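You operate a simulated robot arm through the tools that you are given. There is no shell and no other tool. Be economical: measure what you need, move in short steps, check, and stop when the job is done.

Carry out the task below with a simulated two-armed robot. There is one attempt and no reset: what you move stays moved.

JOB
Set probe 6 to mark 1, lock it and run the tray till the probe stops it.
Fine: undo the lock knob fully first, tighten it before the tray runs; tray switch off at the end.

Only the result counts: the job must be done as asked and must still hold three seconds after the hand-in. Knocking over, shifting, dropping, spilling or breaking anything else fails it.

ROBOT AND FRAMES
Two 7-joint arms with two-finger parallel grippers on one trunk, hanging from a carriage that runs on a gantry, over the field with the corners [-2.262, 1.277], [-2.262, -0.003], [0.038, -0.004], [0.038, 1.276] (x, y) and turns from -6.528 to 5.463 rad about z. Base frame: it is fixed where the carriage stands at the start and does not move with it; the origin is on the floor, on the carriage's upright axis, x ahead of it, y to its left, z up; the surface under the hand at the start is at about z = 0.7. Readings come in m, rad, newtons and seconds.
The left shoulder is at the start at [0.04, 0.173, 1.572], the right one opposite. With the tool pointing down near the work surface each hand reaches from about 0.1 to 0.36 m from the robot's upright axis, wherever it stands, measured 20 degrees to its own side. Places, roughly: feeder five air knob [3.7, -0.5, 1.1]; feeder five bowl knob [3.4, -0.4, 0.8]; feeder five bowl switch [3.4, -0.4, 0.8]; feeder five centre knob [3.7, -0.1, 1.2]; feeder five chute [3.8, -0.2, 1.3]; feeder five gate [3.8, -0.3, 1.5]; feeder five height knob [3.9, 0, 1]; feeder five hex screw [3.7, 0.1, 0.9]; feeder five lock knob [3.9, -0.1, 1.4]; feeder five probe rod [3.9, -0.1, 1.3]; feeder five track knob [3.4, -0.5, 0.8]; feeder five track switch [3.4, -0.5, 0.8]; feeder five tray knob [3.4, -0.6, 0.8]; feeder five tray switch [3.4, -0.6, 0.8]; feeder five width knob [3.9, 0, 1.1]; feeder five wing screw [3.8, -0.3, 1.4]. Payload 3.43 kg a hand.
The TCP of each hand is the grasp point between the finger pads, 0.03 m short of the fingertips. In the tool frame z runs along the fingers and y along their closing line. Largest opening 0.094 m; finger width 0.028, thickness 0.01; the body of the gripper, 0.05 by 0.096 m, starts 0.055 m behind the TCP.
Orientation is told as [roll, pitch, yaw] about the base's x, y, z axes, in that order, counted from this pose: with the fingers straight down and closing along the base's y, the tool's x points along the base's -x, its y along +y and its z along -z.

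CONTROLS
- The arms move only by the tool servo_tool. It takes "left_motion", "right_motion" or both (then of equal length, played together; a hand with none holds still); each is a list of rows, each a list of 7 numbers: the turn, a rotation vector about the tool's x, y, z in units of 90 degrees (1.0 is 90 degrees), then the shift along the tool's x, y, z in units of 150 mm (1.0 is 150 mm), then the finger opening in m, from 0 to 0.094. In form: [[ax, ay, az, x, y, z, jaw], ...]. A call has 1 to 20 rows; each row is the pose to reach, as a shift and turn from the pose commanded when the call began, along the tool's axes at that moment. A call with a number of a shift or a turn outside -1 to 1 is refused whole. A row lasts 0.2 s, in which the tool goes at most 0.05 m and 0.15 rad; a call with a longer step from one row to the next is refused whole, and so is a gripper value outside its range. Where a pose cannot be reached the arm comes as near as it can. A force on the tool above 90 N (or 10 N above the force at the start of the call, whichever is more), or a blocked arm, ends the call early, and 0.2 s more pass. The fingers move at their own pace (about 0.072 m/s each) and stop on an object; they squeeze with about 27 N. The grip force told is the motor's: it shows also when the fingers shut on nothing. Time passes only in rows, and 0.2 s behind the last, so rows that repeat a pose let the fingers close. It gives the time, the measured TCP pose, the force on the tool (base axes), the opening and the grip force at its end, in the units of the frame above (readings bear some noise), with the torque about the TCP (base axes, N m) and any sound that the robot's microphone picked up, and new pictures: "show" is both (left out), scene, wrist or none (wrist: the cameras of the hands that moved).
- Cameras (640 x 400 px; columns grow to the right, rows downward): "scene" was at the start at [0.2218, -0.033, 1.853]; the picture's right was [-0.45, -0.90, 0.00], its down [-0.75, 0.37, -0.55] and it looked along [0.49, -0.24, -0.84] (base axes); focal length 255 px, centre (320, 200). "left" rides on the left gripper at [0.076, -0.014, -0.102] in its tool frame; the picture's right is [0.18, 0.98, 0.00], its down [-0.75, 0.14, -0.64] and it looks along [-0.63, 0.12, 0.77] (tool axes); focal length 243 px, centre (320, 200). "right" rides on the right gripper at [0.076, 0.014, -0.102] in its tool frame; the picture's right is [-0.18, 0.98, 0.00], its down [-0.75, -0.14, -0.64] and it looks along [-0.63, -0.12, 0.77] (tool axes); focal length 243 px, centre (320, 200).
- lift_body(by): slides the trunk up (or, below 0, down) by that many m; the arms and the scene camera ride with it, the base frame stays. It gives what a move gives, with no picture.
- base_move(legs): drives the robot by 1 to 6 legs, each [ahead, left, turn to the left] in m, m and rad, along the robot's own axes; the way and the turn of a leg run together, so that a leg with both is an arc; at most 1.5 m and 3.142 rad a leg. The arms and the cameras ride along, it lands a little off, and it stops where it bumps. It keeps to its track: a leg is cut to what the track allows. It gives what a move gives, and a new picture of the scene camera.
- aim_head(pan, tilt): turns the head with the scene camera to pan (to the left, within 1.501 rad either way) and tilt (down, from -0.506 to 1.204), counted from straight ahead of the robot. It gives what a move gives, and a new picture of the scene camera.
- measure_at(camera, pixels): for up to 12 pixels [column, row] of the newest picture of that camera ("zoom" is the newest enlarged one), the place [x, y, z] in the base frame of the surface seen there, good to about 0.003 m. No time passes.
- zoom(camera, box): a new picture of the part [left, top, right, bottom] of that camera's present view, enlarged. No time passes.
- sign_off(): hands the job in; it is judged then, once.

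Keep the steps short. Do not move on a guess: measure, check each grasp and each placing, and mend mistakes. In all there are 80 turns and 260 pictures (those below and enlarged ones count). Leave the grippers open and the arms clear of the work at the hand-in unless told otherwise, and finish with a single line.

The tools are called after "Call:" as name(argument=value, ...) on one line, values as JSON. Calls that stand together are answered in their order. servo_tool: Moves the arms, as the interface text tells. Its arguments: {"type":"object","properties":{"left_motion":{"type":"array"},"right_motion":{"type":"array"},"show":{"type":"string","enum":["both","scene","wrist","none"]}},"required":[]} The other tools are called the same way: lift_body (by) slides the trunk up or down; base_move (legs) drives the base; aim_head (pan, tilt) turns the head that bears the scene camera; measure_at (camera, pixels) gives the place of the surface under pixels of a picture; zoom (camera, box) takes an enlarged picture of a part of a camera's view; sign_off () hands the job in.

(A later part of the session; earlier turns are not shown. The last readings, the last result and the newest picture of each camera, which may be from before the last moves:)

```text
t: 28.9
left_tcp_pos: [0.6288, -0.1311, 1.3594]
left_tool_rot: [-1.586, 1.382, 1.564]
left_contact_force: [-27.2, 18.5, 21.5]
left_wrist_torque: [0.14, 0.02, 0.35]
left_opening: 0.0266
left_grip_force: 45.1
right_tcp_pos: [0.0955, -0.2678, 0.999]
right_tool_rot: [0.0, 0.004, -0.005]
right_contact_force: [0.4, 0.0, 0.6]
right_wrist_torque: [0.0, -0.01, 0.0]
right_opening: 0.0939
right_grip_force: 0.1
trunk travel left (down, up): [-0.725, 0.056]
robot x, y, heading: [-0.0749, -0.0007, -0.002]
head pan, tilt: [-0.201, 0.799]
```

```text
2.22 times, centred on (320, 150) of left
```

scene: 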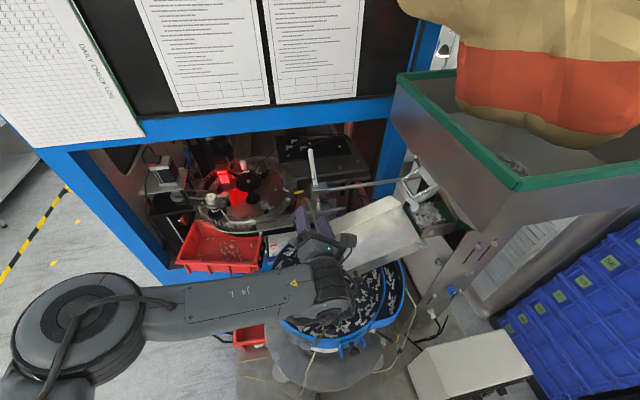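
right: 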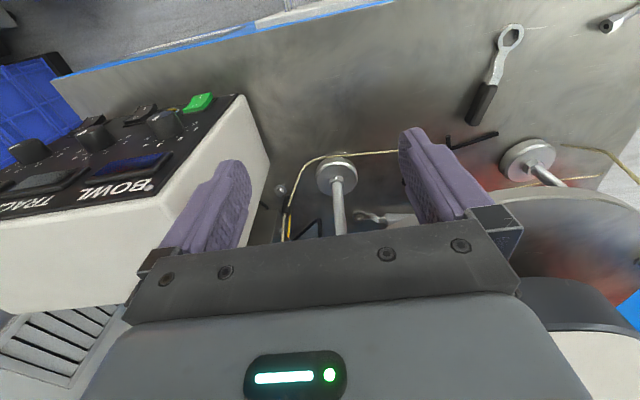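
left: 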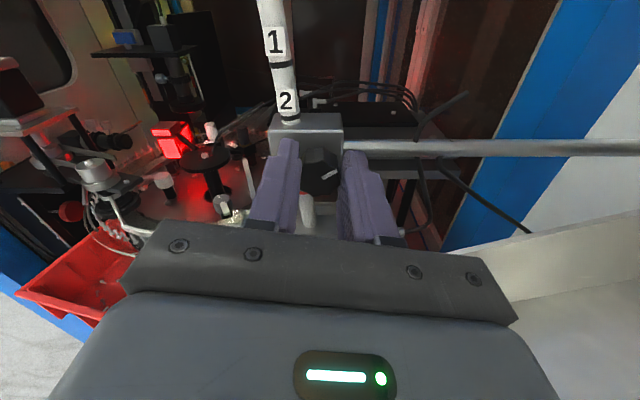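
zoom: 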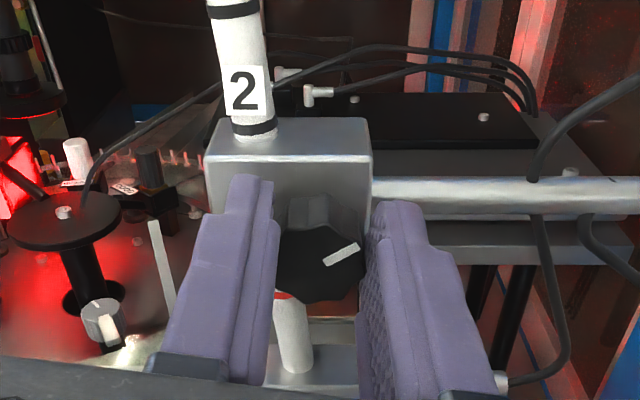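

The knob turns with the hand, about 32° so far, with some side load of ~28 N. I'll ease off 2 mm toward +y/+z and keep turning.

Call:
servo_tool(left_motion=[[0, 0, -0.05, 0.015, -0.015, -0.01, 0.01], [0, 0, -0.14, 0.015, -0.015, -0.01, 0.01], [0, 0, -0.23, 0.015, -0.015, -0.01, 0.01], [0, 0, -0.32, 0.015, -0.015, -0.01, 0.01], [0, 0, -0.41, 0.015, -0.015, -0.01, 0.01], [0, 0, -0.5, 0.015, -0.015, -0.01, 0.01]], show="wrist")

Call:
zoom(camera="left", box=[220, 40, 420, 240])

```text
t: 30.3
left_tcp_pos: [0.629, -0.1278, 1.3603]
left_tool_rot: [1.569, 0.979, -1.563]
left_contact_force: [8.7, 17.6, -11.5]
left_wrist_torque: [0.12, 0.83, -0.26]
left_opening: 0.0267
left_grip_force: 45.2
right_tcp_pos: [0.099, -0.2675, 1.0002]
right_tool_rot: [0.001, 0.0, -0.005]
right_contact_force: [0.1, -0.5, 0.3]
right_wrist_torque: [0.02, -0.01, 0.02]
right_opening: 0.0942
right_grip_force: 0.0
trunk travel left (down, up): [-0.725, 0.056]
robot x, y, heading: [-0.0749, 0.0022, -0.008]
head pan, tilt: [-0.201, 0.799]
```

left: 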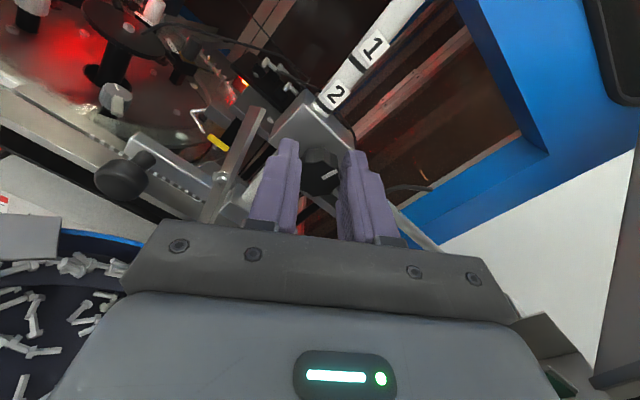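

```text
2.00 times, centred on (320, 140) of left
```

zoom: 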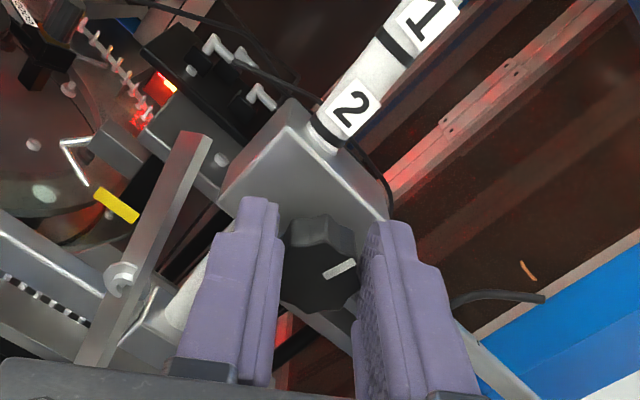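

The knob follows, about 80° in total. I'll release, let the load relax and look before regrasping on centre.

Call:
servo_tool(left_motion=[[0, 0, -0.5, 0, 0, 0, 0.045], [0, 0, -0.5, 0, 0, 0, 0.045]], show="none")

Call:
zoom(camera="left", box=[220, 40, 420, 240])

```text
refused: row 1 steps farther than a row can; nothing moved
```

```text
2.00 times, centred on (320, 140) of left
```

zoom: 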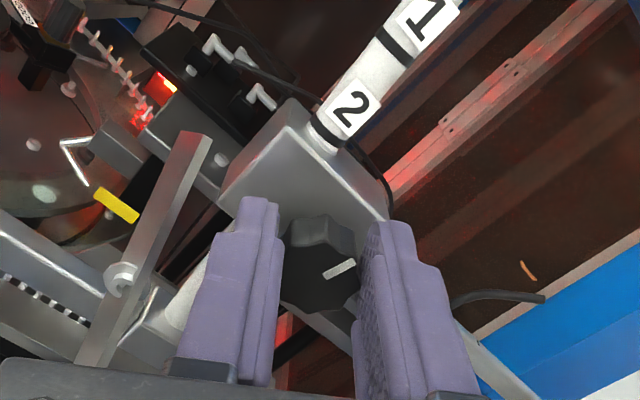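

My mistake: rows count from the pose at the start of this call. I'll release in place.

Call:
servo_tool(left_motion=[[0, 0, 0, 0, 0, 0, 0.045], [0, 0, 0, 0, 0, 0, 0.045]], show="wrist")

Call:
zoom(camera="left", box=[220, 40, 420, 240])

```text
t: 30.9
left_tcp_pos: [0.6269, -0.1339, 1.362]
left_tool_rot: [1.57, 0.974, -1.568]
left_contact_force: [-0.7, -0.2, 0.7]
left_wrist_torque: [0.03, 0.01, 0.0]
left_opening: 0.045
left_grip_force: 0.0
right_tcp_pos: [0.0972, -0.2696, 0.9995]
right_tool_rot: [0.001, 0.0, -0.006]
right_contact_force: [-0.5, 0.4, -0.6]
right_wrist_torque: [0.02, -0.01, -0.02]
right_opening: 0.0942
right_grip_force: 0.1
trunk travel left (down, up): [-0.725, 0.056]
robot x, y, heading: [-0.0729, 0.0, -0.004]
head pan, tilt: [-0.201, 0.799]
```

left: 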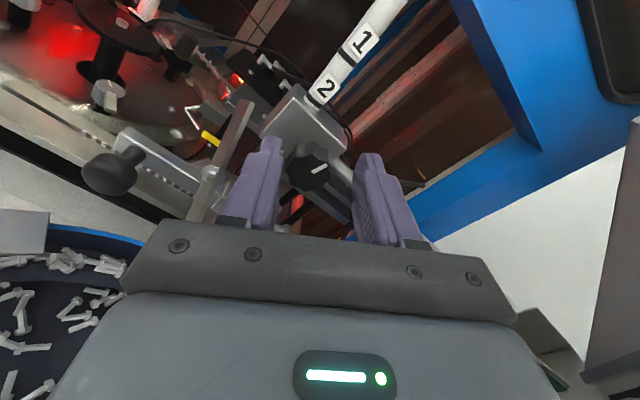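

```text
2.00 times, centred on (320, 140) of left
```

zoom: 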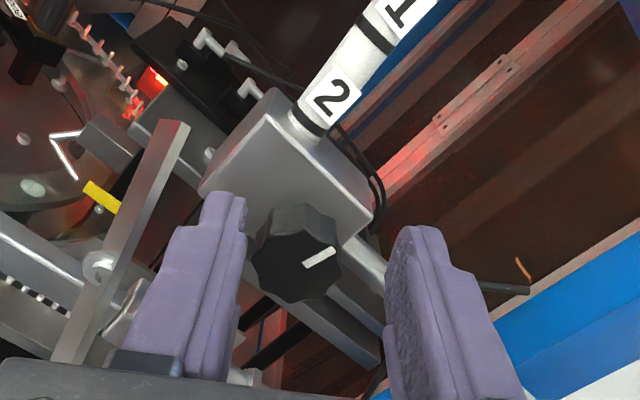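

Call:
measure_at(camera="zoom", pixels=[[297, 258], [262, 250], [335, 260], [300, 225], [297, 290], [303, 265], [335, 250], [300, 200]])

```text
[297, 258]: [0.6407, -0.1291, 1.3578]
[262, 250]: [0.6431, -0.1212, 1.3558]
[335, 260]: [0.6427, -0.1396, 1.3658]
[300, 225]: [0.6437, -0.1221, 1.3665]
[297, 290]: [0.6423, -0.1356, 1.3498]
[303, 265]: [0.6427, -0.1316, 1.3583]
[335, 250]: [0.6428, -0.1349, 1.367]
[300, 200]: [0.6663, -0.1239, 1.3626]
```

The knob's centre is (y -0.130, z 1.358). I'll recentre, close, and turn further counter-clockwise.

Call:
servo_tool(left_motion=[[0, 0, 0, -0.007, -0.037, 0.02, 0.045], [0, 0, 0, -0.007, -0.037, 0.02, 0.01], [0, 0, 0, -0.007, -0.037, 0.02, 0.01], [0, 0, -0.09, -0.007, -0.037, 0.02, 0.01], [0, 0, -0.18, -0.007, -0.037, 0.02, 0.01], [0, 0, -0.27, -0.007, -0.037, 0.02, 0.01], [0, 0, -0.36, -0.007, -0.037, 0.02, 0.01], [0, 0, -0.45, -0.007, -0.037, 0.02, 0.01], [0, 0, -0.54, -0.007, -0.037, 0.02, 0.01], [0, 0, -0.63, -0.007, -0.037, 0.02, 0.01], [0, 0, -0.72, -0.007, -0.037, 0.02, 0.01], [0, 0, -0.81, -0.007, -0.037, 0.02, 0.01]], show="wrist")

Call:
zoom(camera="left", box=[220, 40, 420, 240])

```text
t: 33.5
left_tcp_pos: [0.6286, -0.1274, 1.3535]
left_tool_rot: [1.563, -0.291, -1.563]
left_contact_force: [19.0, -4.1, -32.2]
left_wrist_torque: [0.13, 0.47, -0.44]
left_opening: 0.0266
left_grip_force: 45.0
right_tcp_pos: [0.0963, -0.2699, 0.9984]
right_tool_rot: [0.0, 0.001, -0.006]
right_contact_force: [-0.8, 1.0, -0.5]
right_wrist_torque: [0.0, 0.04, 0.01]
right_opening: 0.0942
right_grip_force: 0.0
trunk travel left (down, up): [-0.725, 0.056]
robot x, y, heading: [-0.0752, 0.0007, -0.005]
head pan, tilt: [-0.201, 0.799]
```

left: 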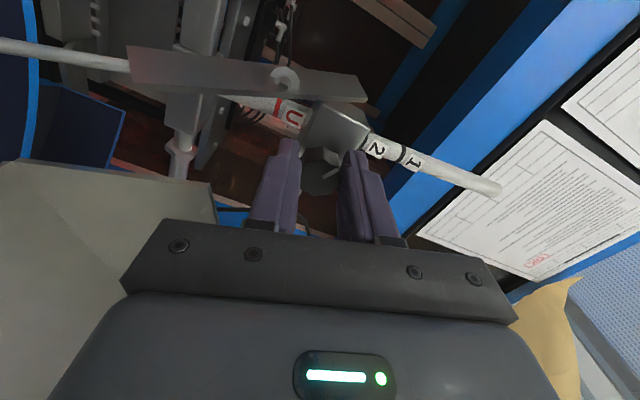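

```text
2.00 times, centred on (320, 140) of left
```

zoom: 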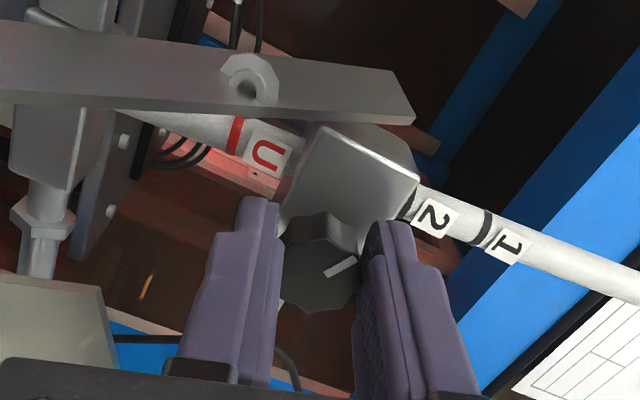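

About 152° undone so far. I'll open, back off 3 cm, rotate the wrist back through the top in two calls, and regrasp.

Call:
servo_tool(left_motion=[[0, 0, 0, 0, 0, 0, 0.042], [0, 0, 0, 0, 0, 0, 0.042], [0, 0, 0, 0, 0, -0.2, 0.042], [0, 0, 0.09, 0, 0, -0.2, 0.042], [0, 0, 0.18, 0, 0, -0.2, 0.042], [0, 0, 0.27, 0, 0, -0.2, 0.042], [0, 0, 0.36, 0, 0, -0.2, 0.042], [0, 0, 0.45, 0, 0, -0.2, 0.042], [0, 0, 0.54, 0, 0, -0.2, 0.042], [0, 0, 0.63, 0, 0, -0.2, 0.042], [0, 0, 0.72, 0, 0, -0.2, 0.042], [0, 0, 0.81, 0, 0, -0.2, 0.042], [0, 0, 0.9, 0, 0, -0.2, 0.042], [0, 0, 0.99, 0, 0, -0.2, 0.042]], show="none")

Call:
servo_tool(left_motion=[[0, 0, 0.09, 0, 0, 0, 0.042], [0, 0, 0.18, 0, 0, 0, 0.042], [0, 0, 0.27, 0, 0, 0, 0.042], [0, 0, 0.36, 0, 0, 0, 0.042], [0, 0, 0.45, 0, 0, 0, 0.042], [0, 0, 0.54, 0, 0, 0, 0.042], [0, 0, 0.63, 0, 0, 0, 0.042], [0, 0, 0.66, 0, 0, 0, 0.042], [0, 0, 0.66, 0, 0, 0, 0.042]], show="wrist")

Call:
zoom(camera="left", box=[220, 40, 420, 240])

```text
t: 36.5
left_tcp_pos: [0.6006, -0.1275, 1.3574]
left_tool_rot: [1.569, 1.262, -1.566]
left_contact_force: [-0.3, 0.9, -0.8]
left_wrist_torque: [-0.02, 0.01, -0.04]
left_opening: 0.042
left_grip_force: 0.0
right_tcp_pos: [0.0973, -0.2683, 1.001]
right_tool_rot: [-0.001, -0.001, -0.005]
right_contact_force: [0.3, 0.1, 0.1]
right_wrist_torque: [0.0, 0.0, 0.0]
right_opening: 0.094
right_grip_force: 0.3
trunk travel left (down, up): [-0.725, 0.056]
robot x, y, heading: [-0.078, -0.0016, -0.002]
head pan, tilt: [-0.201, 0.799]
```

```text
t: 38.5
left_tcp_pos: [0.6009, -0.1292, 1.359]
left_tool_rot: [-1.571, 0.843, 1.576]
left_contact_force: [0.5, 0.2, -0.1]
left_wrist_torque: [-0.01, 0.0, 0.02]
left_opening: 0.0419
left_grip_force: 0.0
right_tcp_pos: [0.0979, -0.2687, 0.9999]
right_tool_rot: [-0.001, -0.001, -0.005]
right_contact_force: [0.1, -0.3, -0.2]
right_wrist_torque: [0.0, -0.01, 0.01]
right_opening: 0.0942
right_grip_force: 0.1
trunk travel left (down, up): [-0.725, 0.056]
robot x, y, heading: [-0.0717, 0.0007, 0.0]
head pan, tilt: [-0.201, 0.799]
```

left: 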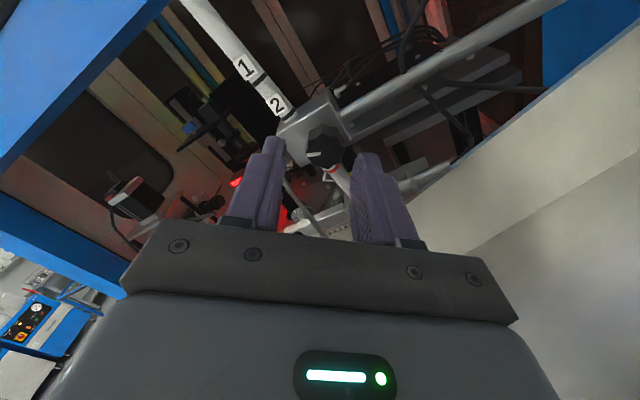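

```text
2.00 times, centred on (320, 140) of left
```

zoom: 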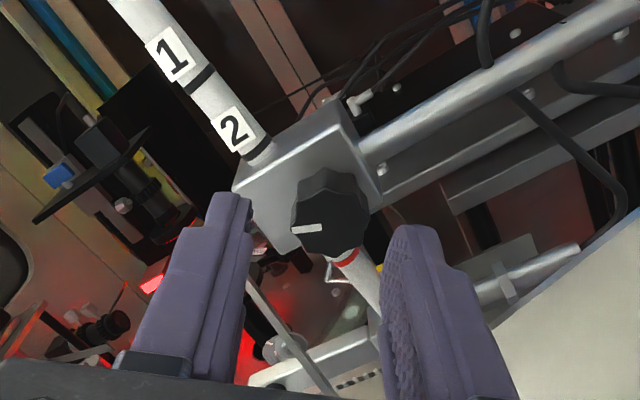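

The pointer has turned about 150° and the rod has not slipped. I'll advance, regrasp, and turn another ~150°.

Call:
servo_tool(left_motion=[[0, 0, 0, 0, 0.008, 0.1, 0.042], [0, 0, 0, 0, 0.008, 0.19, 0.042], [0, 0, 0, 0, 0.008, 0.19, 0.01], [0, 0, 0, 0, 0.008, 0.19, 0.01], [0, 0, -0.09, 0, 0.008, 0.19, 0.01], [0, 0, -0.18, 0, 0.008, 0.19, 0.01], [0, 0, -0.27, 0, 0.008, 0.19, 0.01], [0, 0, -0.36, 0, 0.008, 0.19, 0.01], [0, 0, -0.45, 0, 0.008, 0.19, 0.01], [0, 0, -0.54, 0, 0.008, 0.19, 0.01], [0, 0, -0.63, 0, 0.008, 0.19, 0.01], [0, 0, -0.72, 0, 0.008, 0.19, 0.01], [0, 0, -0.81, 0, 0.008, 0.19, 0.01], [0, 0, -0.9, 0, 0.008, 0.19, 0.01]], show="wrist")

Call:
zoom(camera="left", box=[220, 40, 420, 240])

```text
t: 41.5
left_tcp_pos: [0.6297, -0.1289, 1.3572]
left_tool_rot: [1.571, 0.879, -1.563]
left_contact_force: [1.5, -2.5, -0.7]
left_wrist_torque: [0.53, -0.2, -0.03]
left_opening: 0.0261
left_grip_force: 44.8
right_tcp_pos: [0.0974, -0.2701, 0.999]
right_tool_rot: [0.0, 0.0, -0.004]
right_contact_force: [0.4, 0.9, 1.0]
right_wrist_torque: [0.03, -0.02, 0.04]
right_opening: 0.0939
right_grip_force: 0.1
trunk travel left (down, up): [-0.725, 0.056]
robot x, y, heading: [-0.0799, -0.0018, 0.001]
head pan, tilt: [-0.201, 0.799]
```

left: 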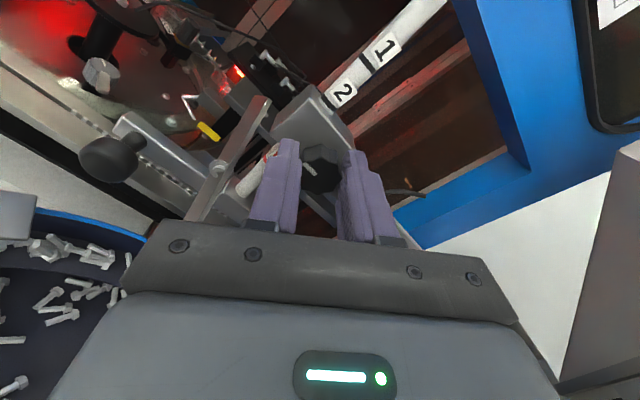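

```text
2.00 times, centred on (320, 140) of left
```

zoom: 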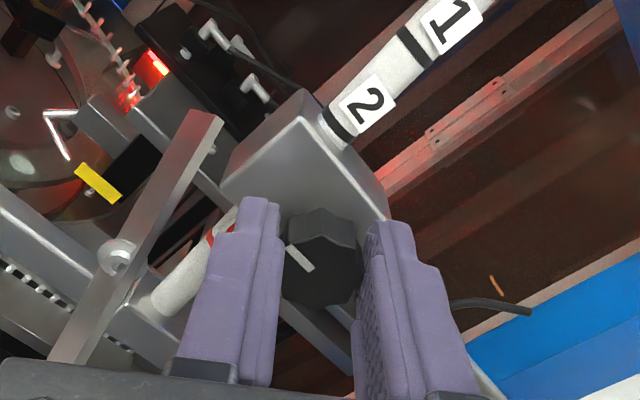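

The pointer lagged the hand on this stroke and the torque rose to 0.53 Nm, so the knob may be at its end stop near 200°. I'll release, look, then regrasp and try again to confirm.

Call:
servo_tool(left_motion=[[0, 0, 0, 0, 0, 0, 0.042], [0, 0, 0, 0, 0, 0, 0.042], [0, 0, 0.09, 0, 0, 0, 0.042], [0, 0, 0.18, 0, 0, 0, 0.042], [0, 0, 0.27, 0, 0, 0, 0.042], [0, 0, 0.36, 0, 0, 0, 0.042], [0, 0, 0.45, 0, 0, 0, 0.042], [0, 0, 0.5, 0, 0, 0, 0.042]], show="wrist")

Call:
zoom(camera="left", box=[220, 40, 420, 240])

Call:
servo_tool(left_motion=[[0, 0, 0, 0, 0, 0, 0.01], [0, 0, 0, 0, 0, 0, 0.01], [0, 0, -0.09, 0, 0, 0, 0.01], [0, 0, -0.18, 0, 0, 0, 0.01], [0, 0, -0.27, 0, 0, 0, 0.01], [0, 0, -0.36, 0, 0, 0, 0.01], [0, 0, -0.45, 0, 0, 0, 0.01]], show="wrist")

Call:
zoom(camera="left", box=[220, 40, 420, 240])

```text
t: 43.3
left_tcp_pos: [0.6294, -0.1283, 1.3571]
left_tool_rot: [-1.572, 1.473, 1.573]
left_contact_force: [0.5, 0.1, 0.8]
left_wrist_torque: [-0.01, -0.01, -0.03]
left_opening: 0.0421
left_grip_force: 0.1
right_tcp_pos: [0.0974, -0.2699, 0.9992]
right_tool_rot: [-0.001, -0.001, -0.006]
right_contact_force: [-0.3, 0.4, 0.3]
right_wrist_torque: [0.03, 0.02, 0.0]
right_opening: 0.094
right_grip_force: 0.1
trunk travel left (down, up): [-0.725, 0.056]
robot x, y, heading: [-0.0783, 0.0004, -0.002]
head pan, tilt: [-0.201, 0.799]
```

left: 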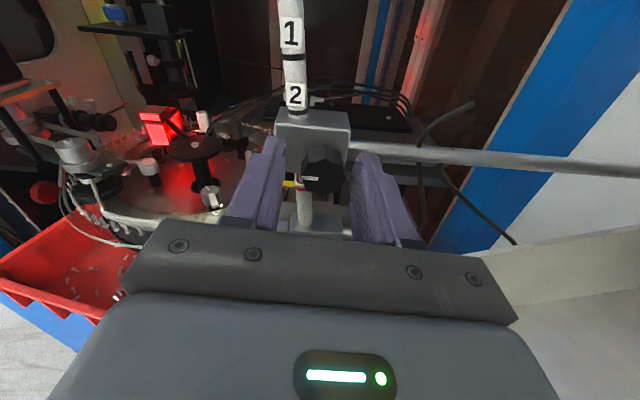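

```text
2.00 times, centred on (320, 140) of left
```

zoom: 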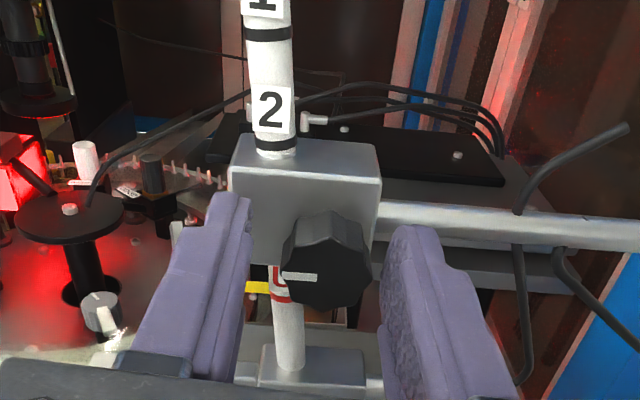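

```text
t: 44.9
left_tcp_pos: [0.6298, -0.1294, 1.3566]
left_tool_rot: [1.569, 0.958, -1.567]
left_contact_force: [0.0, -5.6, -0.1]
left_wrist_torque: [0.71, 0.06, -0.19]
left_opening: 0.0264
left_grip_force: 44.6
right_tcp_pos: [0.0975, -0.2704, 1.0001]
right_tool_rot: [0.0, 0.001, -0.006]
right_contact_force: [0.2, 0.1, -0.4]
right_wrist_torque: [-0.02, 0.01, -0.03]
right_opening: 0.0942
right_grip_force: 0.1
trunk travel left (down, up): [-0.725, 0.056]
robot x, y, heading: [-0.0744, -0.0026, -0.002]
head pan, tilt: [-0.201, 0.799]
```

left: 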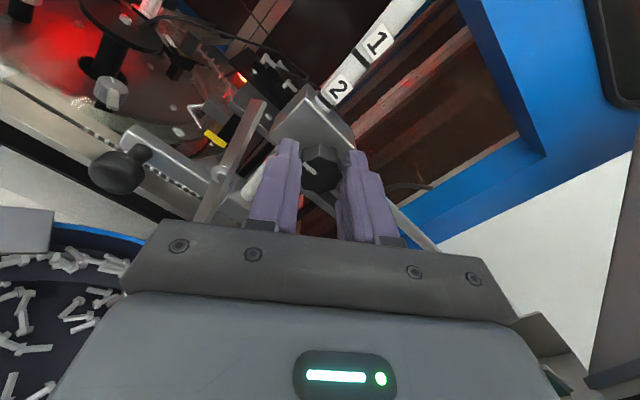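

```text
2.00 times, centred on (320, 140) of left
```

zoom: 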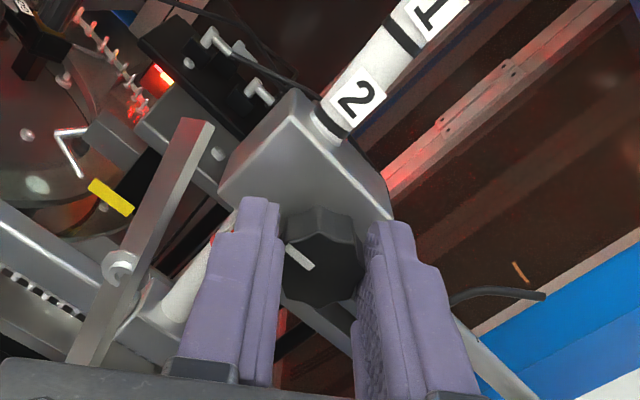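

The pointer holds at 9 o'clock with 0.71 Nm against it, so that's the end stop and the lock is fully undone. I'll release, back off 9 cm, level the hand (camera up) and rise to rod-grip height.

Call:
servo_tool(left_motion=[[0, 0, 0, 0, 0, 0, 0.045], [0, 0, 0, 0, 0, 0, 0.045], [0, 0, 0, 0, 0, -0.3, 0.045], [0, 0, 0, 0, 0, -0.6, 0.045], [0, 0, 0.09, 0.2, 0.1, -0.6, 0.045], [0, 0, 0.18, 0.4, 0.2, -0.6, 0.045], [0, 0, 0.27, 0.614, 0.285, -0.6, 0.045], [0, 0, 0.36, 0.614, 0.285, -0.6, 0.045], [0, 0, 0.39, 0.614, 0.285, -0.6, 0.045], [0, 0, 0.39, 0.614, 0.285, -0.6, 0.045]], show="wrist")

Call:
zoom(camera="left", box=[220, 90, 420, 240])

```text
t: 47.1
left_tcp_pos: [0.5394, -0.112, 1.4581]
left_tool_rot: [-1.507, 1.567, 1.641]
left_contact_force: [-0.3, -0.2, 0.7]
left_wrist_torque: [-0.01, 0.0, -0.03]
left_opening: 0.0451
left_grip_force: 0.0
right_tcp_pos: [0.0974, -0.2701, 0.9991]
right_tool_rot: [0.0, -0.001, -0.005]
right_contact_force: [0.0, 0.5, 0.1]
right_wrist_torque: [-0.02, 0.01, 0.02]
right_opening: 0.094
right_grip_force: 0.1
trunk travel left (down, up): [-0.725, 0.056]
robot x, y, heading: [-0.0734, 0.0038, -0.005]
head pan, tilt: [-0.201, 0.799]
```

left: 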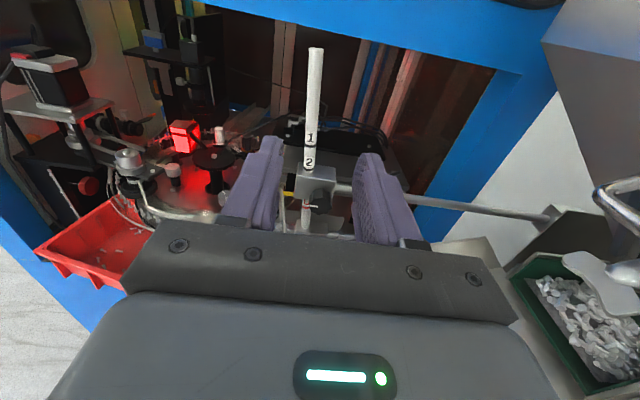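

```text
2.67 times, centred on (320, 165) of left
```

zoom: 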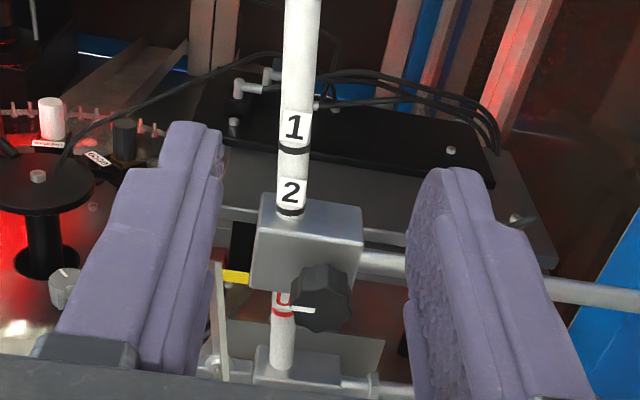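

I'll measure the rod, its lines and the block top in this picture.

Call:
measure_at(camera="zoom", pixels=[[300, 20], [298, 60], [294, 150], [293, 153], [290, 211], [289, 215], [289, 220], [330, 225], [275, 205], [296, 90]])

Call:
zoom(camera="left", box=[295, 120, 335, 180])

```text
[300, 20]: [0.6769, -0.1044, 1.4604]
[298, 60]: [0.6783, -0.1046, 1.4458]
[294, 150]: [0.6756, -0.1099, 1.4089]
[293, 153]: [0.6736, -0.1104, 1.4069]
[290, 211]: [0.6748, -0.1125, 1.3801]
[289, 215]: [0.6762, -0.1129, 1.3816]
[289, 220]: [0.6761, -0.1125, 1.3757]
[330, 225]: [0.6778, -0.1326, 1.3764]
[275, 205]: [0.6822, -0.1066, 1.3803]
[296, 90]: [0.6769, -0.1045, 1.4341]
```

```text
6.67 times, centred on (315, 150) of left
```

zoom: 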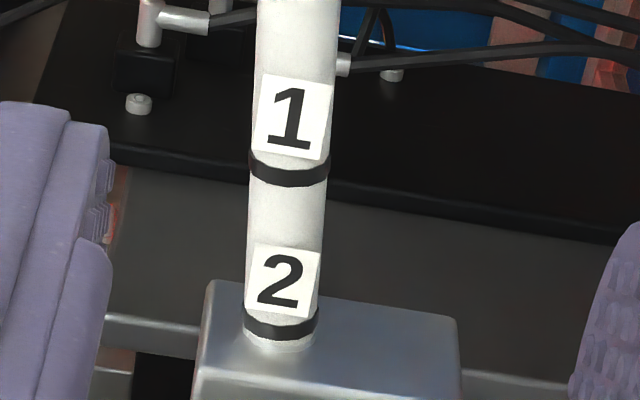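

The rod leans about 0.1 rad toward +y, as it did at the start. The line-1 centre is about 32–33 mm above the block top. I'll tilt the hand to match, centre on the rod, advance and grip it at z 1.455.

Call:
servo_tool(left_motion=[[0, 0, -0.065, -0.02, -0.047, 0.3, 0.045], [0, 0, -0.065, -0.02, -0.047, 0.6, 0.045], [0, 0, -0.065, -0.02, -0.047, 0.8, 0.045], [0, 0, -0.065, -0.02, -0.047, 0.95, 0.045], [0, 0, -0.065, -0.02, -0.047, 0.95, 0.045]], show="wrist")

```text
t: 48.3
left_tcp_pos: [0.6784, -0.1052, 1.4533]
left_tool_rot: [1.568, 1.472, -1.569]
left_contact_force: [0.9, -0.5, 0.0]
left_wrist_torque: [0.01, 0.0, 0.03]
left_opening: 0.045
left_grip_force: 0.1
right_tcp_pos: [0.0972, -0.2696, 0.9991]
right_tool_rot: [-0.001, 0.0, -0.005]
right_contact_force: [0.3, 0.6, 0.3]
right_wrist_torque: [0.0, 0.03, 0.0]
right_opening: 0.0941
right_grip_force: 0.1
trunk travel left (down, up): [-0.725, 0.056]
robot x, y, heading: [-0.0762, 0.0049, -0.003]
head pan, tilt: [-0.201, 0.799]
```

left: 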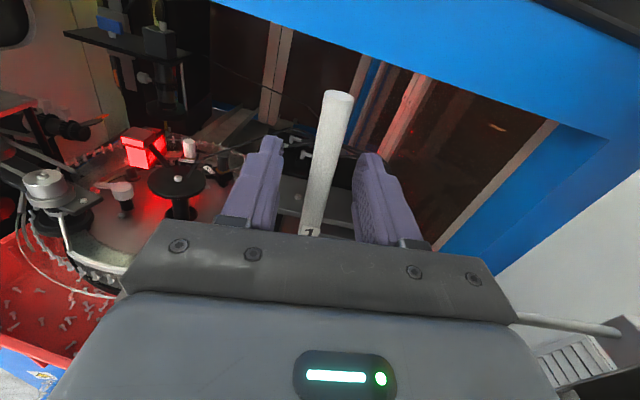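

Call:
measure_at(camera="left", pixels=[[337, 96], [331, 120], [325, 150], [319, 180], [314, 210], [311, 225]])

```text
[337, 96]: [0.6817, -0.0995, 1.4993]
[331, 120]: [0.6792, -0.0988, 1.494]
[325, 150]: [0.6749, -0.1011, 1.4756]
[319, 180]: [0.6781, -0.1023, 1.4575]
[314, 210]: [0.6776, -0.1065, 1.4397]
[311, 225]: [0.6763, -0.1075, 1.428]
```

The lean is confirmed. I'll close on the rod and check the load.

Call:
servo_tool(left_motion=[[0, 0, 0, 0, -0.01, 0, 0.02], [0, 0, 0, 0, -0.01, 0, 0.005], [0, 0, 0, 0, -0.01, 0, 0.005], [0, 0, 0, 0, -0.01, 0, 0.005]], show="none")

Call:
servo_tool(left_motion=[[0, 0, 0, -0.04, 0, 0, 0.005], [0, 0, 0, -0.08, 0, 0, 0.005], [0, 0, 0, -0.12, 0, 0, 0.005], [0, 0, 0, -0.16, 0, 0, 0.005], [0, 0, 0, -0.16, 0, 0, 0.005]], show="both")

```text
t: 49.3
left_tcp_pos: [0.679, -0.1052, 1.4525]
left_tool_rot: [1.567, 1.47, -1.57]
left_contact_force: [-2.1, -5.7, 2.2]
left_wrist_torque: [0.09, -0.02, -0.06]
left_opening: 0.0169
left_grip_force: 45.2
right_tcp_pos: [0.0978, -0.2696, 0.9993]
right_tool_rot: [0.0, -0.001, -0.004]
right_contact_force: [-0.1, -0.2, 0.1]
right_wrist_torque: [0.01, -0.01, -0.03]
right_opening: 0.0941
right_grip_force: 0.1
trunk travel left (down, up): [-0.725, 0.056]
robot x, y, heading: [-0.0752, -0.0013, -0.003]
head pan, tilt: [-0.201, 0.799]
```

```text
t: 50.5
left_tcp_pos: [0.6801, -0.1066, 1.4297]
left_tool_rot: [1.558, 1.47, -1.581]
left_contact_force: [-5.3, -9.1, 0.2]
left_wrist_torque: [0.0, -0.82, 0.02]
left_opening: 0.017
left_grip_force: 45.0
right_tcp_pos: [0.0968, -0.27, 1.0001]
right_tool_rot: [-0.001, 0.0, -0.004]
right_contact_force: [-0.9, 0.4, 0.7]
right_wrist_torque: [-0.02, 0.01, -0.01]
right_opening: 0.0943
right_grip_force: 0.0
trunk travel left (down, up): [-0.725, 0.056]
robot x, y, heading: [-0.0768, -0.0019, -0.001]
head pan, tilt: [-0.201, 0.799]
```

scene: 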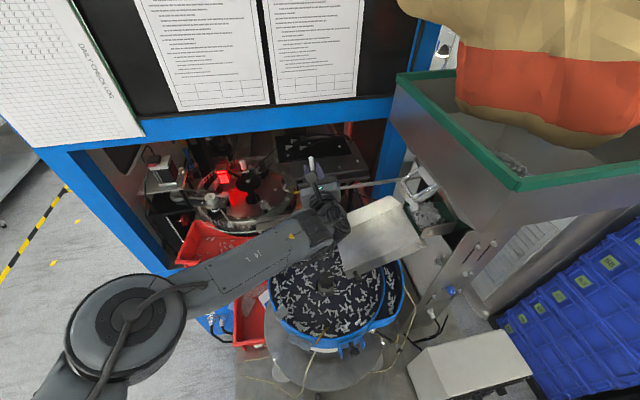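
left: 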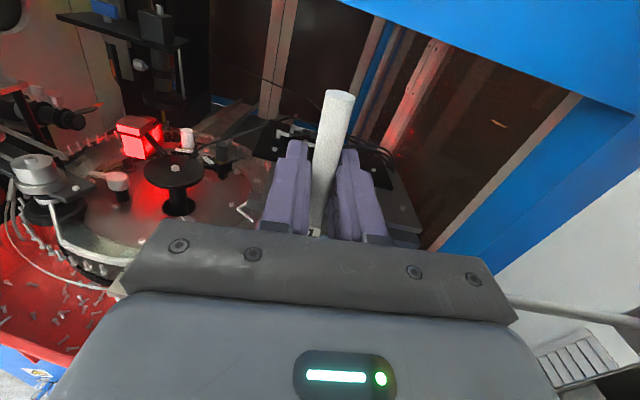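

The rod slid down 23 mm with the hand, with low forces. I'll go another 9 mm, then open, back off and check line 1 against the block top.

Call:
servo_tool(left_motion=[[0, 0, 0, -0.03, 0, 0, 0.005], [0, 0, 0, -0.06, 0, 0, 0.005], [0, 0, 0, -0.06, 0, 0, 0.005], [0, 0, 0, -0.06, 0, 0, 0.005]], show="none")

Call:
servo_tool(left_motion=[[0, 0, 0, 0, 0, 0, 0.045], [0, 0, 0, 0, 0, 0, 0.045], [0, 0, 0, 0, 0, -0.3, 0.045], [0, 0, 0, 0, 0, -0.6, 0.045], [0, 0, 0, 0.15, 0, -0.9, 0.045], [0, 0, 0, 0.15, 0, -0.9, 0.045]], show="wrist")

Call:
zoom(camera="left", box=[295, 120, 335, 180])

```text
t: 51.5
left_tcp_pos: [0.6788, -0.1083, 1.4226]
left_tool_rot: [1.602, 1.469, -1.536]
left_contact_force: [-34.5, -1.3, 30.4]
left_wrist_torque: [0.27, 0.63, -0.11]
left_opening: 0.0168
left_grip_force: 45.3
right_tcp_pos: [0.0962, -0.2702, 0.9993]
right_tool_rot: [-0.001, 0.001, -0.003]
right_contact_force: [-0.1, -0.5, -0.2]
right_wrist_torque: [0.0, 0.0, 0.01]
right_opening: 0.094
right_grip_force: 0.1
trunk travel left (down, up): [-0.725, 0.056]
robot x, y, heading: [-0.0792, 0.002, -0.002]
head pan, tilt: [-0.201, 0.799]
```

```text
refused: row 5 steps farther than a row can; nothing moved
```

```text
6.67 times, centred on (315, 150) of left
```

zoom: 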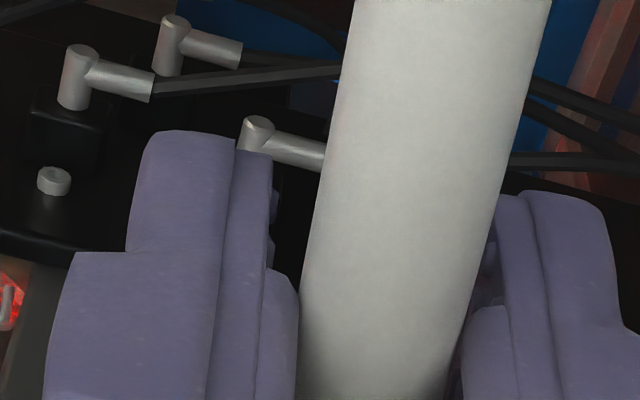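

The upward force rose to 30 N on the last bit. I'll open, back off gently and inspect.

Call:
servo_tool(left_motion=[[0, 0, 0, 0, 0, 0, 0.045], [0, 0, 0, 0, 0, 0, 0.045], [0, 0, 0, 0, 0, -0.3, 0.045], [0, 0, 0, 0, 0, -0.6, 0.045], [0, 0, 0, 0.1, 0, -0.88, 0.045], [0, 0, 0, 0.2, 0, -0.9, 0.045]], show="both")

Call:
zoom(camera="left", box=[295, 120, 335, 180])

```text
t: 52.9
left_tcp_pos: [0.5445, -0.1039, 1.4501]
left_tool_rot: [1.57, 1.471, -1.566]
left_contact_force: [0.1, -0.1, -0.1]
left_wrist_torque: [-0.03, -0.01, 0.02]
left_opening: 0.0451
left_grip_force: 0.0
right_tcp_pos: [0.0975, -0.2684, 0.9997]
right_tool_rot: [0.0, 0.0, -0.005]
right_contact_force: [-0.9, 0.1, -0.1]
right_wrist_torque: [0.01, -0.01, -0.01]
right_opening: 0.0941
right_grip_force: 0.0
trunk travel left (down, up): [-0.725, 0.056]
robot x, y, heading: [-0.0759, 0.0017, -0.003]
head pan, tilt: [-0.201, 0.799]
```

scene: 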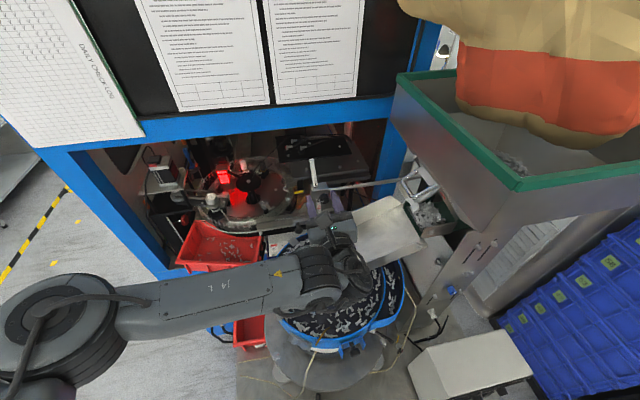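
left: 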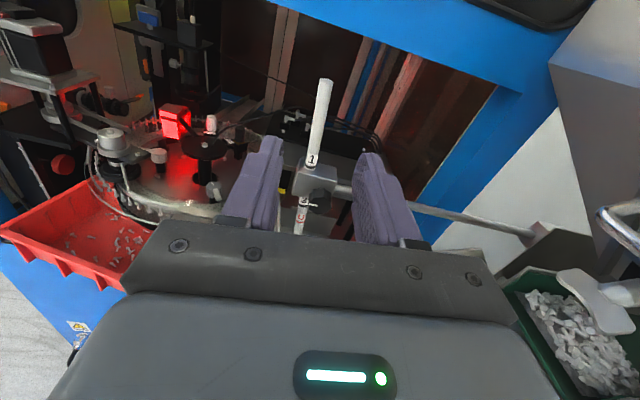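

```text
6.67 times, centred on (315, 150) of left
```

zoom: 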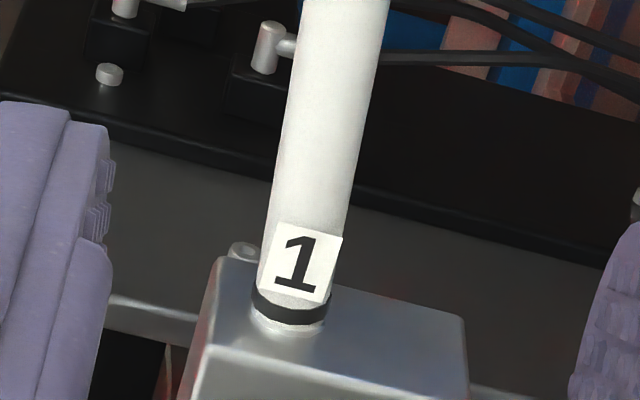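

Call:
zoom(camera="left", box=[306, 158, 322, 174])

Call:
measure_at(camera="zoom", pixels=[[285, 240], [285, 270], [285, 300], [285, 330], [285, 350], [150, 300], [450, 320], [285, 200]])

```text
16.00 times, centred on (314, 166) of left
```

zoom: 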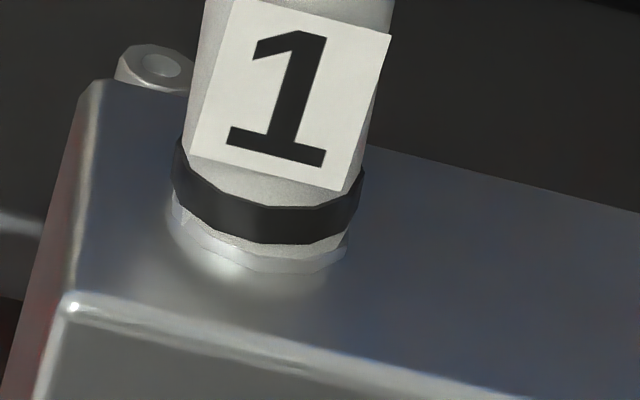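

```text
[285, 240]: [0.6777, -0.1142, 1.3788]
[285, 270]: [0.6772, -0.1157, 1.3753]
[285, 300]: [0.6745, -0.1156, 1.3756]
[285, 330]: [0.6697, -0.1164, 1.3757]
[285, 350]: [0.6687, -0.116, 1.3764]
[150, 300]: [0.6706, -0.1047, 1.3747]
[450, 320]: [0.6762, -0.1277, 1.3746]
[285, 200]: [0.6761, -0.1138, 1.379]
```

Line 1's band is now just above the block top, with its centre ~3 mm up and a small gap beneath. I want its lower edge flush, so ~1.5 mm more. I'll regrip and nudge down.

Call:
servo_tool(left_motion=[[0, 0, 0, -0.1, 0, 0.3, 0.045], [0, 0, 0, -0.16, 0, 0.6, 0.045], [0, 0, 0, -0.16, 0, 0.9, 0.045], [0, 0, 0, -0.16, 0, 0.9, 0.02], [0, 0, 0, -0.16, 0, 0.9, 0.005], [0, 0, 0, -0.16, 0, 0.9, 0.005], [0, 0, 0, -0.16, 0, 0.9, 0.005]], show="none")

Call:
servo_tool(left_motion=[[0, 0, 0, -0.007, 0, 0, 0.005], [0, 0, 0, -0.013, 0, 0, 0.005], [0, 0, 0, -0.013, 0, 0, 0.005], [0, 0, 0, -0.013, 0, 0, 0.005]], show="wrist")

```text
t: 54.5
left_tcp_pos: [0.6776, -0.1071, 1.4244]
left_tool_rot: [1.566, 1.47, -1.575]
left_contact_force: [-1.4, -15.7, 4.5]
left_wrist_torque: [0.29, 0.04, -0.06]
left_opening: 0.0163
left_grip_force: 45.2
right_tcp_pos: [0.0973, -0.2695, 1.0011]
right_tool_rot: [-0.003, 0.0, -0.005]
right_contact_force: [-1.2, -0.2, 0.0]
right_wrist_torque: [-0.02, 0.0, 0.01]
right_opening: 0.0939
right_grip_force: 0.1
trunk travel left (down, up): [-0.725, 0.056]
robot x, y, heading: [-0.0789, 0.0005, -0.005]
head pan, tilt: [-0.201, 0.799]
```

```text
t: 55.5
left_tcp_pos: [0.678, -0.1066, 1.425]
left_tool_rot: [1.586, 1.469, -1.551]
left_contact_force: [-44.8, -3.9, 32.5]
left_wrist_torque: [0.16, 0.61, -0.1]
left_opening: 0.0164
left_grip_force: 45.0
right_tcp_pos: [0.0956, -0.2699, 1.0]
right_tool_rot: [0.0, 0.001, -0.003]
right_contact_force: [-0.4, -0.4, 0.4]
right_wrist_torque: [0.0, -0.01, -0.01]
right_opening: 0.094
right_grip_force: 0.0
trunk travel left (down, up): [-0.725, 0.056]
robot x, y, heading: [-0.0754, 0.0003, -0.002]
head pan, tilt: [-0.201, 0.799]
```

left: 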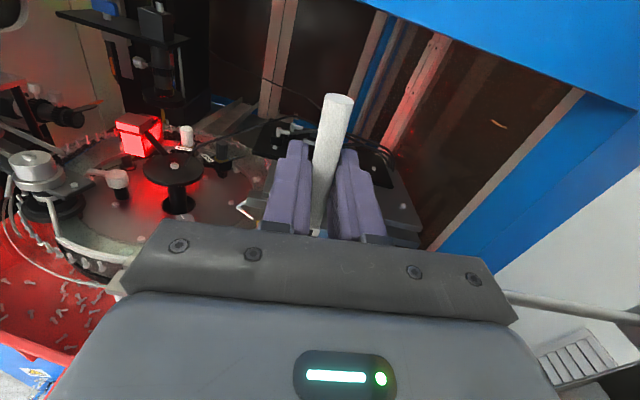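

2 mm of push gives 32 N and no motion, so the rod is against something. I'll release, back away to the upper left and inspect what it meets below.

Call:
servo_tool(left_motion=[[0, 0, 0, 0, 0, 0, 0.045], [0, 0, 0, 0, 0, 0, 0.045], [0, 0, 0, 0, 0, -0.3, 0.045], [0, 0, 0, 0, 0, -0.6, 0.045], [0, 0, 0, 0, 0, -0.9, 0.045], [0, 0, 0, 0.3, -0.05, -0.9, 0.045], [0, 0, 0, 0.5, -0.3, -0.9, 0.045], [0, 0, 0, 0.5, -0.6, -0.9, 0.045], [0, 0, 0, 0.5, -0.9, -0.9, 0.045]], show="both")

Call:
zoom(camera="scene", box=[285, 150, 345, 240])

Call:
zoom(camera="scene", box=[295, 175, 335, 205])

```text
t: 57.5
left_tcp_pos: [0.5436, 0.035, 1.4872]
left_tool_rot: [1.568, 1.472, -1.569]
left_contact_force: [-0.3, 0.0, -0.1]
left_wrist_torque: [0.01, 0.04, -0.01]
left_opening: 0.0451
left_grip_force: 0.0
right_tcp_pos: [0.0982, -0.2695, 1.0]
right_tool_rot: [0.0, -0.001, -0.004]
right_contact_force: [0.3, -1.4, 0.2]
right_wrist_torque: [0.06, -0.01, -0.03]
right_opening: 0.0938
right_grip_force: 0.1
trunk travel left (down, up): [-0.725, 0.056]
robot x, y, heading: [-0.0752, 0.0036, -0.008]
head pan, tilt: [-0.201, 0.799]
```

scene: 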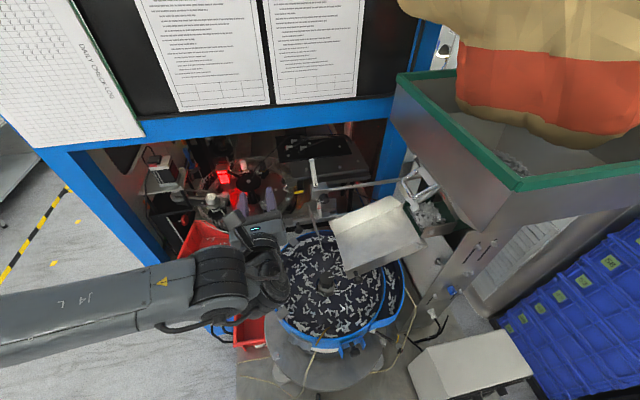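
left: 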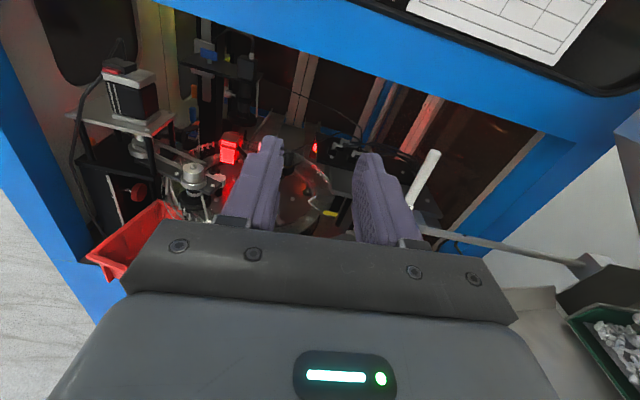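

```text
4.44 times, centred on (315, 195) of scene
```

zoom: 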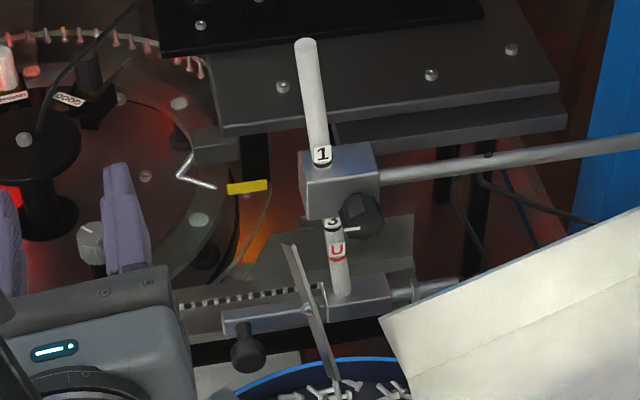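

```text
13.33 times, centred on (315, 190) of scene
```

zoom: 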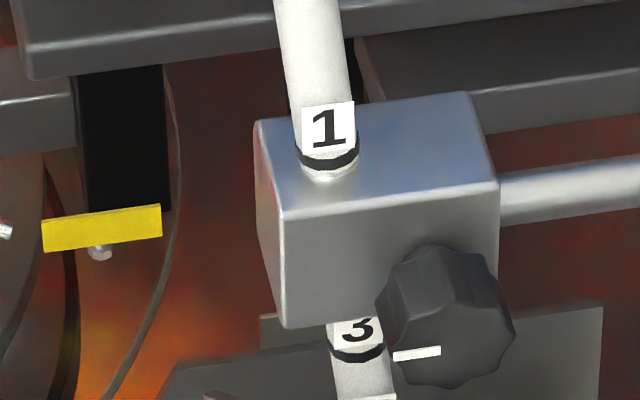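

Line 1 now sits on the block top exactly as line 2 did at the start, and the rod is at its lower stop. Next I'll tighten. I'll bring the hand in front of the knob with the camera rolled to the left, so there's room to turn clockwise.

Call:
servo_tool(left_motion=[[0, 0, -0.09, -0.1, 0.1, 0, 0.045], [0, 0, -0.18, -0.2, 0.2, 0, 0.045], [0, 0, -0.27, -0.3, 0.3, 0.02, 0.045], [0, 0, -0.36, -0.4, 0.4, 0.04, 0.045], [0, 0, -0.45, -0.5, 0.5, 0.06, 0.045], [0, 0, -0.54, -0.6, 0.6, 0.08, 0.045], [0, 0, -0.63, -0.7, 0.7, 0.1, 0.045], [0, 0, -0.72, -0.8, 0.8, 0.11, 0.045], [0, 0, -0.81, -0.9, 0.9, 0.11, 0.045], [0, 0, -0.9, -0.964, 0.99, 0.11, 0.045], [0, 0, -0.9, -0.964, 0.99, 0.11, 0.045]], show="wrist")

Call:
zoom(camera="left", box=[220, 40, 420, 240])

```text
t: 59.9
left_tcp_pos: [0.5623, -0.127, 1.3573]
left_tool_rot: [1.571, 0.056, -1.564]
left_contact_force: [0.2, 0.0, 0.0]
left_wrist_torque: [-0.02, 0.01, -0.02]
left_opening: 0.0448
left_grip_force: 0.0
right_tcp_pos: [0.0978, -0.2693, 1.0001]
right_tool_rot: [-0.001, 0.0, -0.004]
right_contact_force: [-0.3, 0.6, -0.7]
right_wrist_torque: [-0.03, -0.04, 0.01]
right_opening: 0.0939
right_grip_force: 0.1
trunk travel left (down, up): [-0.725, 0.056]
robot x, y, heading: [-0.0778, 0.0011, 0.001]
head pan, tilt: [-0.201, 0.799]
```

left: 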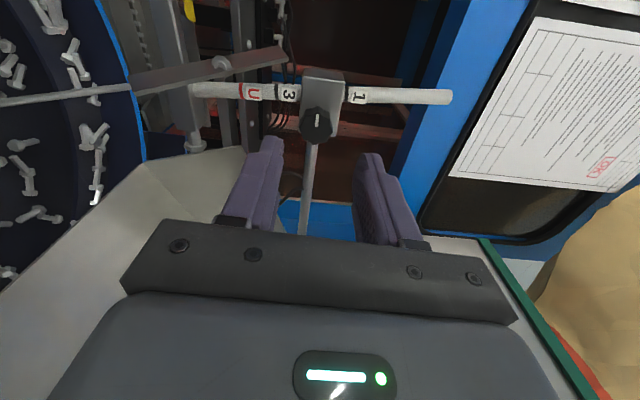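

```text
2.00 times, centred on (320, 140) of left
```

zoom: 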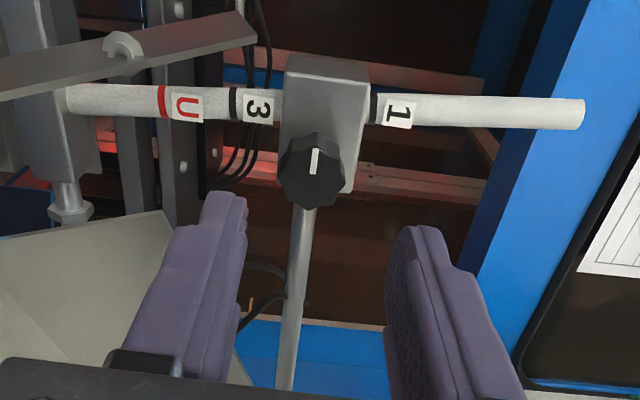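

A very clear side view: line 1's band sits right on the block's top face. I'll measure the knob, then advance.

Call:
measure_at(camera="zoom", pixels=[[313, 180], [285, 178], [342, 178], [313, 203], [374, 105], [368, 90], [313, 150]])

```text
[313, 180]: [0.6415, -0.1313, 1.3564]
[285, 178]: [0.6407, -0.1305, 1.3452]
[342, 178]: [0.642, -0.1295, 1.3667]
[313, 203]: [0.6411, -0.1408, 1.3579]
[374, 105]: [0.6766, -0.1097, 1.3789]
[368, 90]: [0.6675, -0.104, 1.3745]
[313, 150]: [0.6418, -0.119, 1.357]
```

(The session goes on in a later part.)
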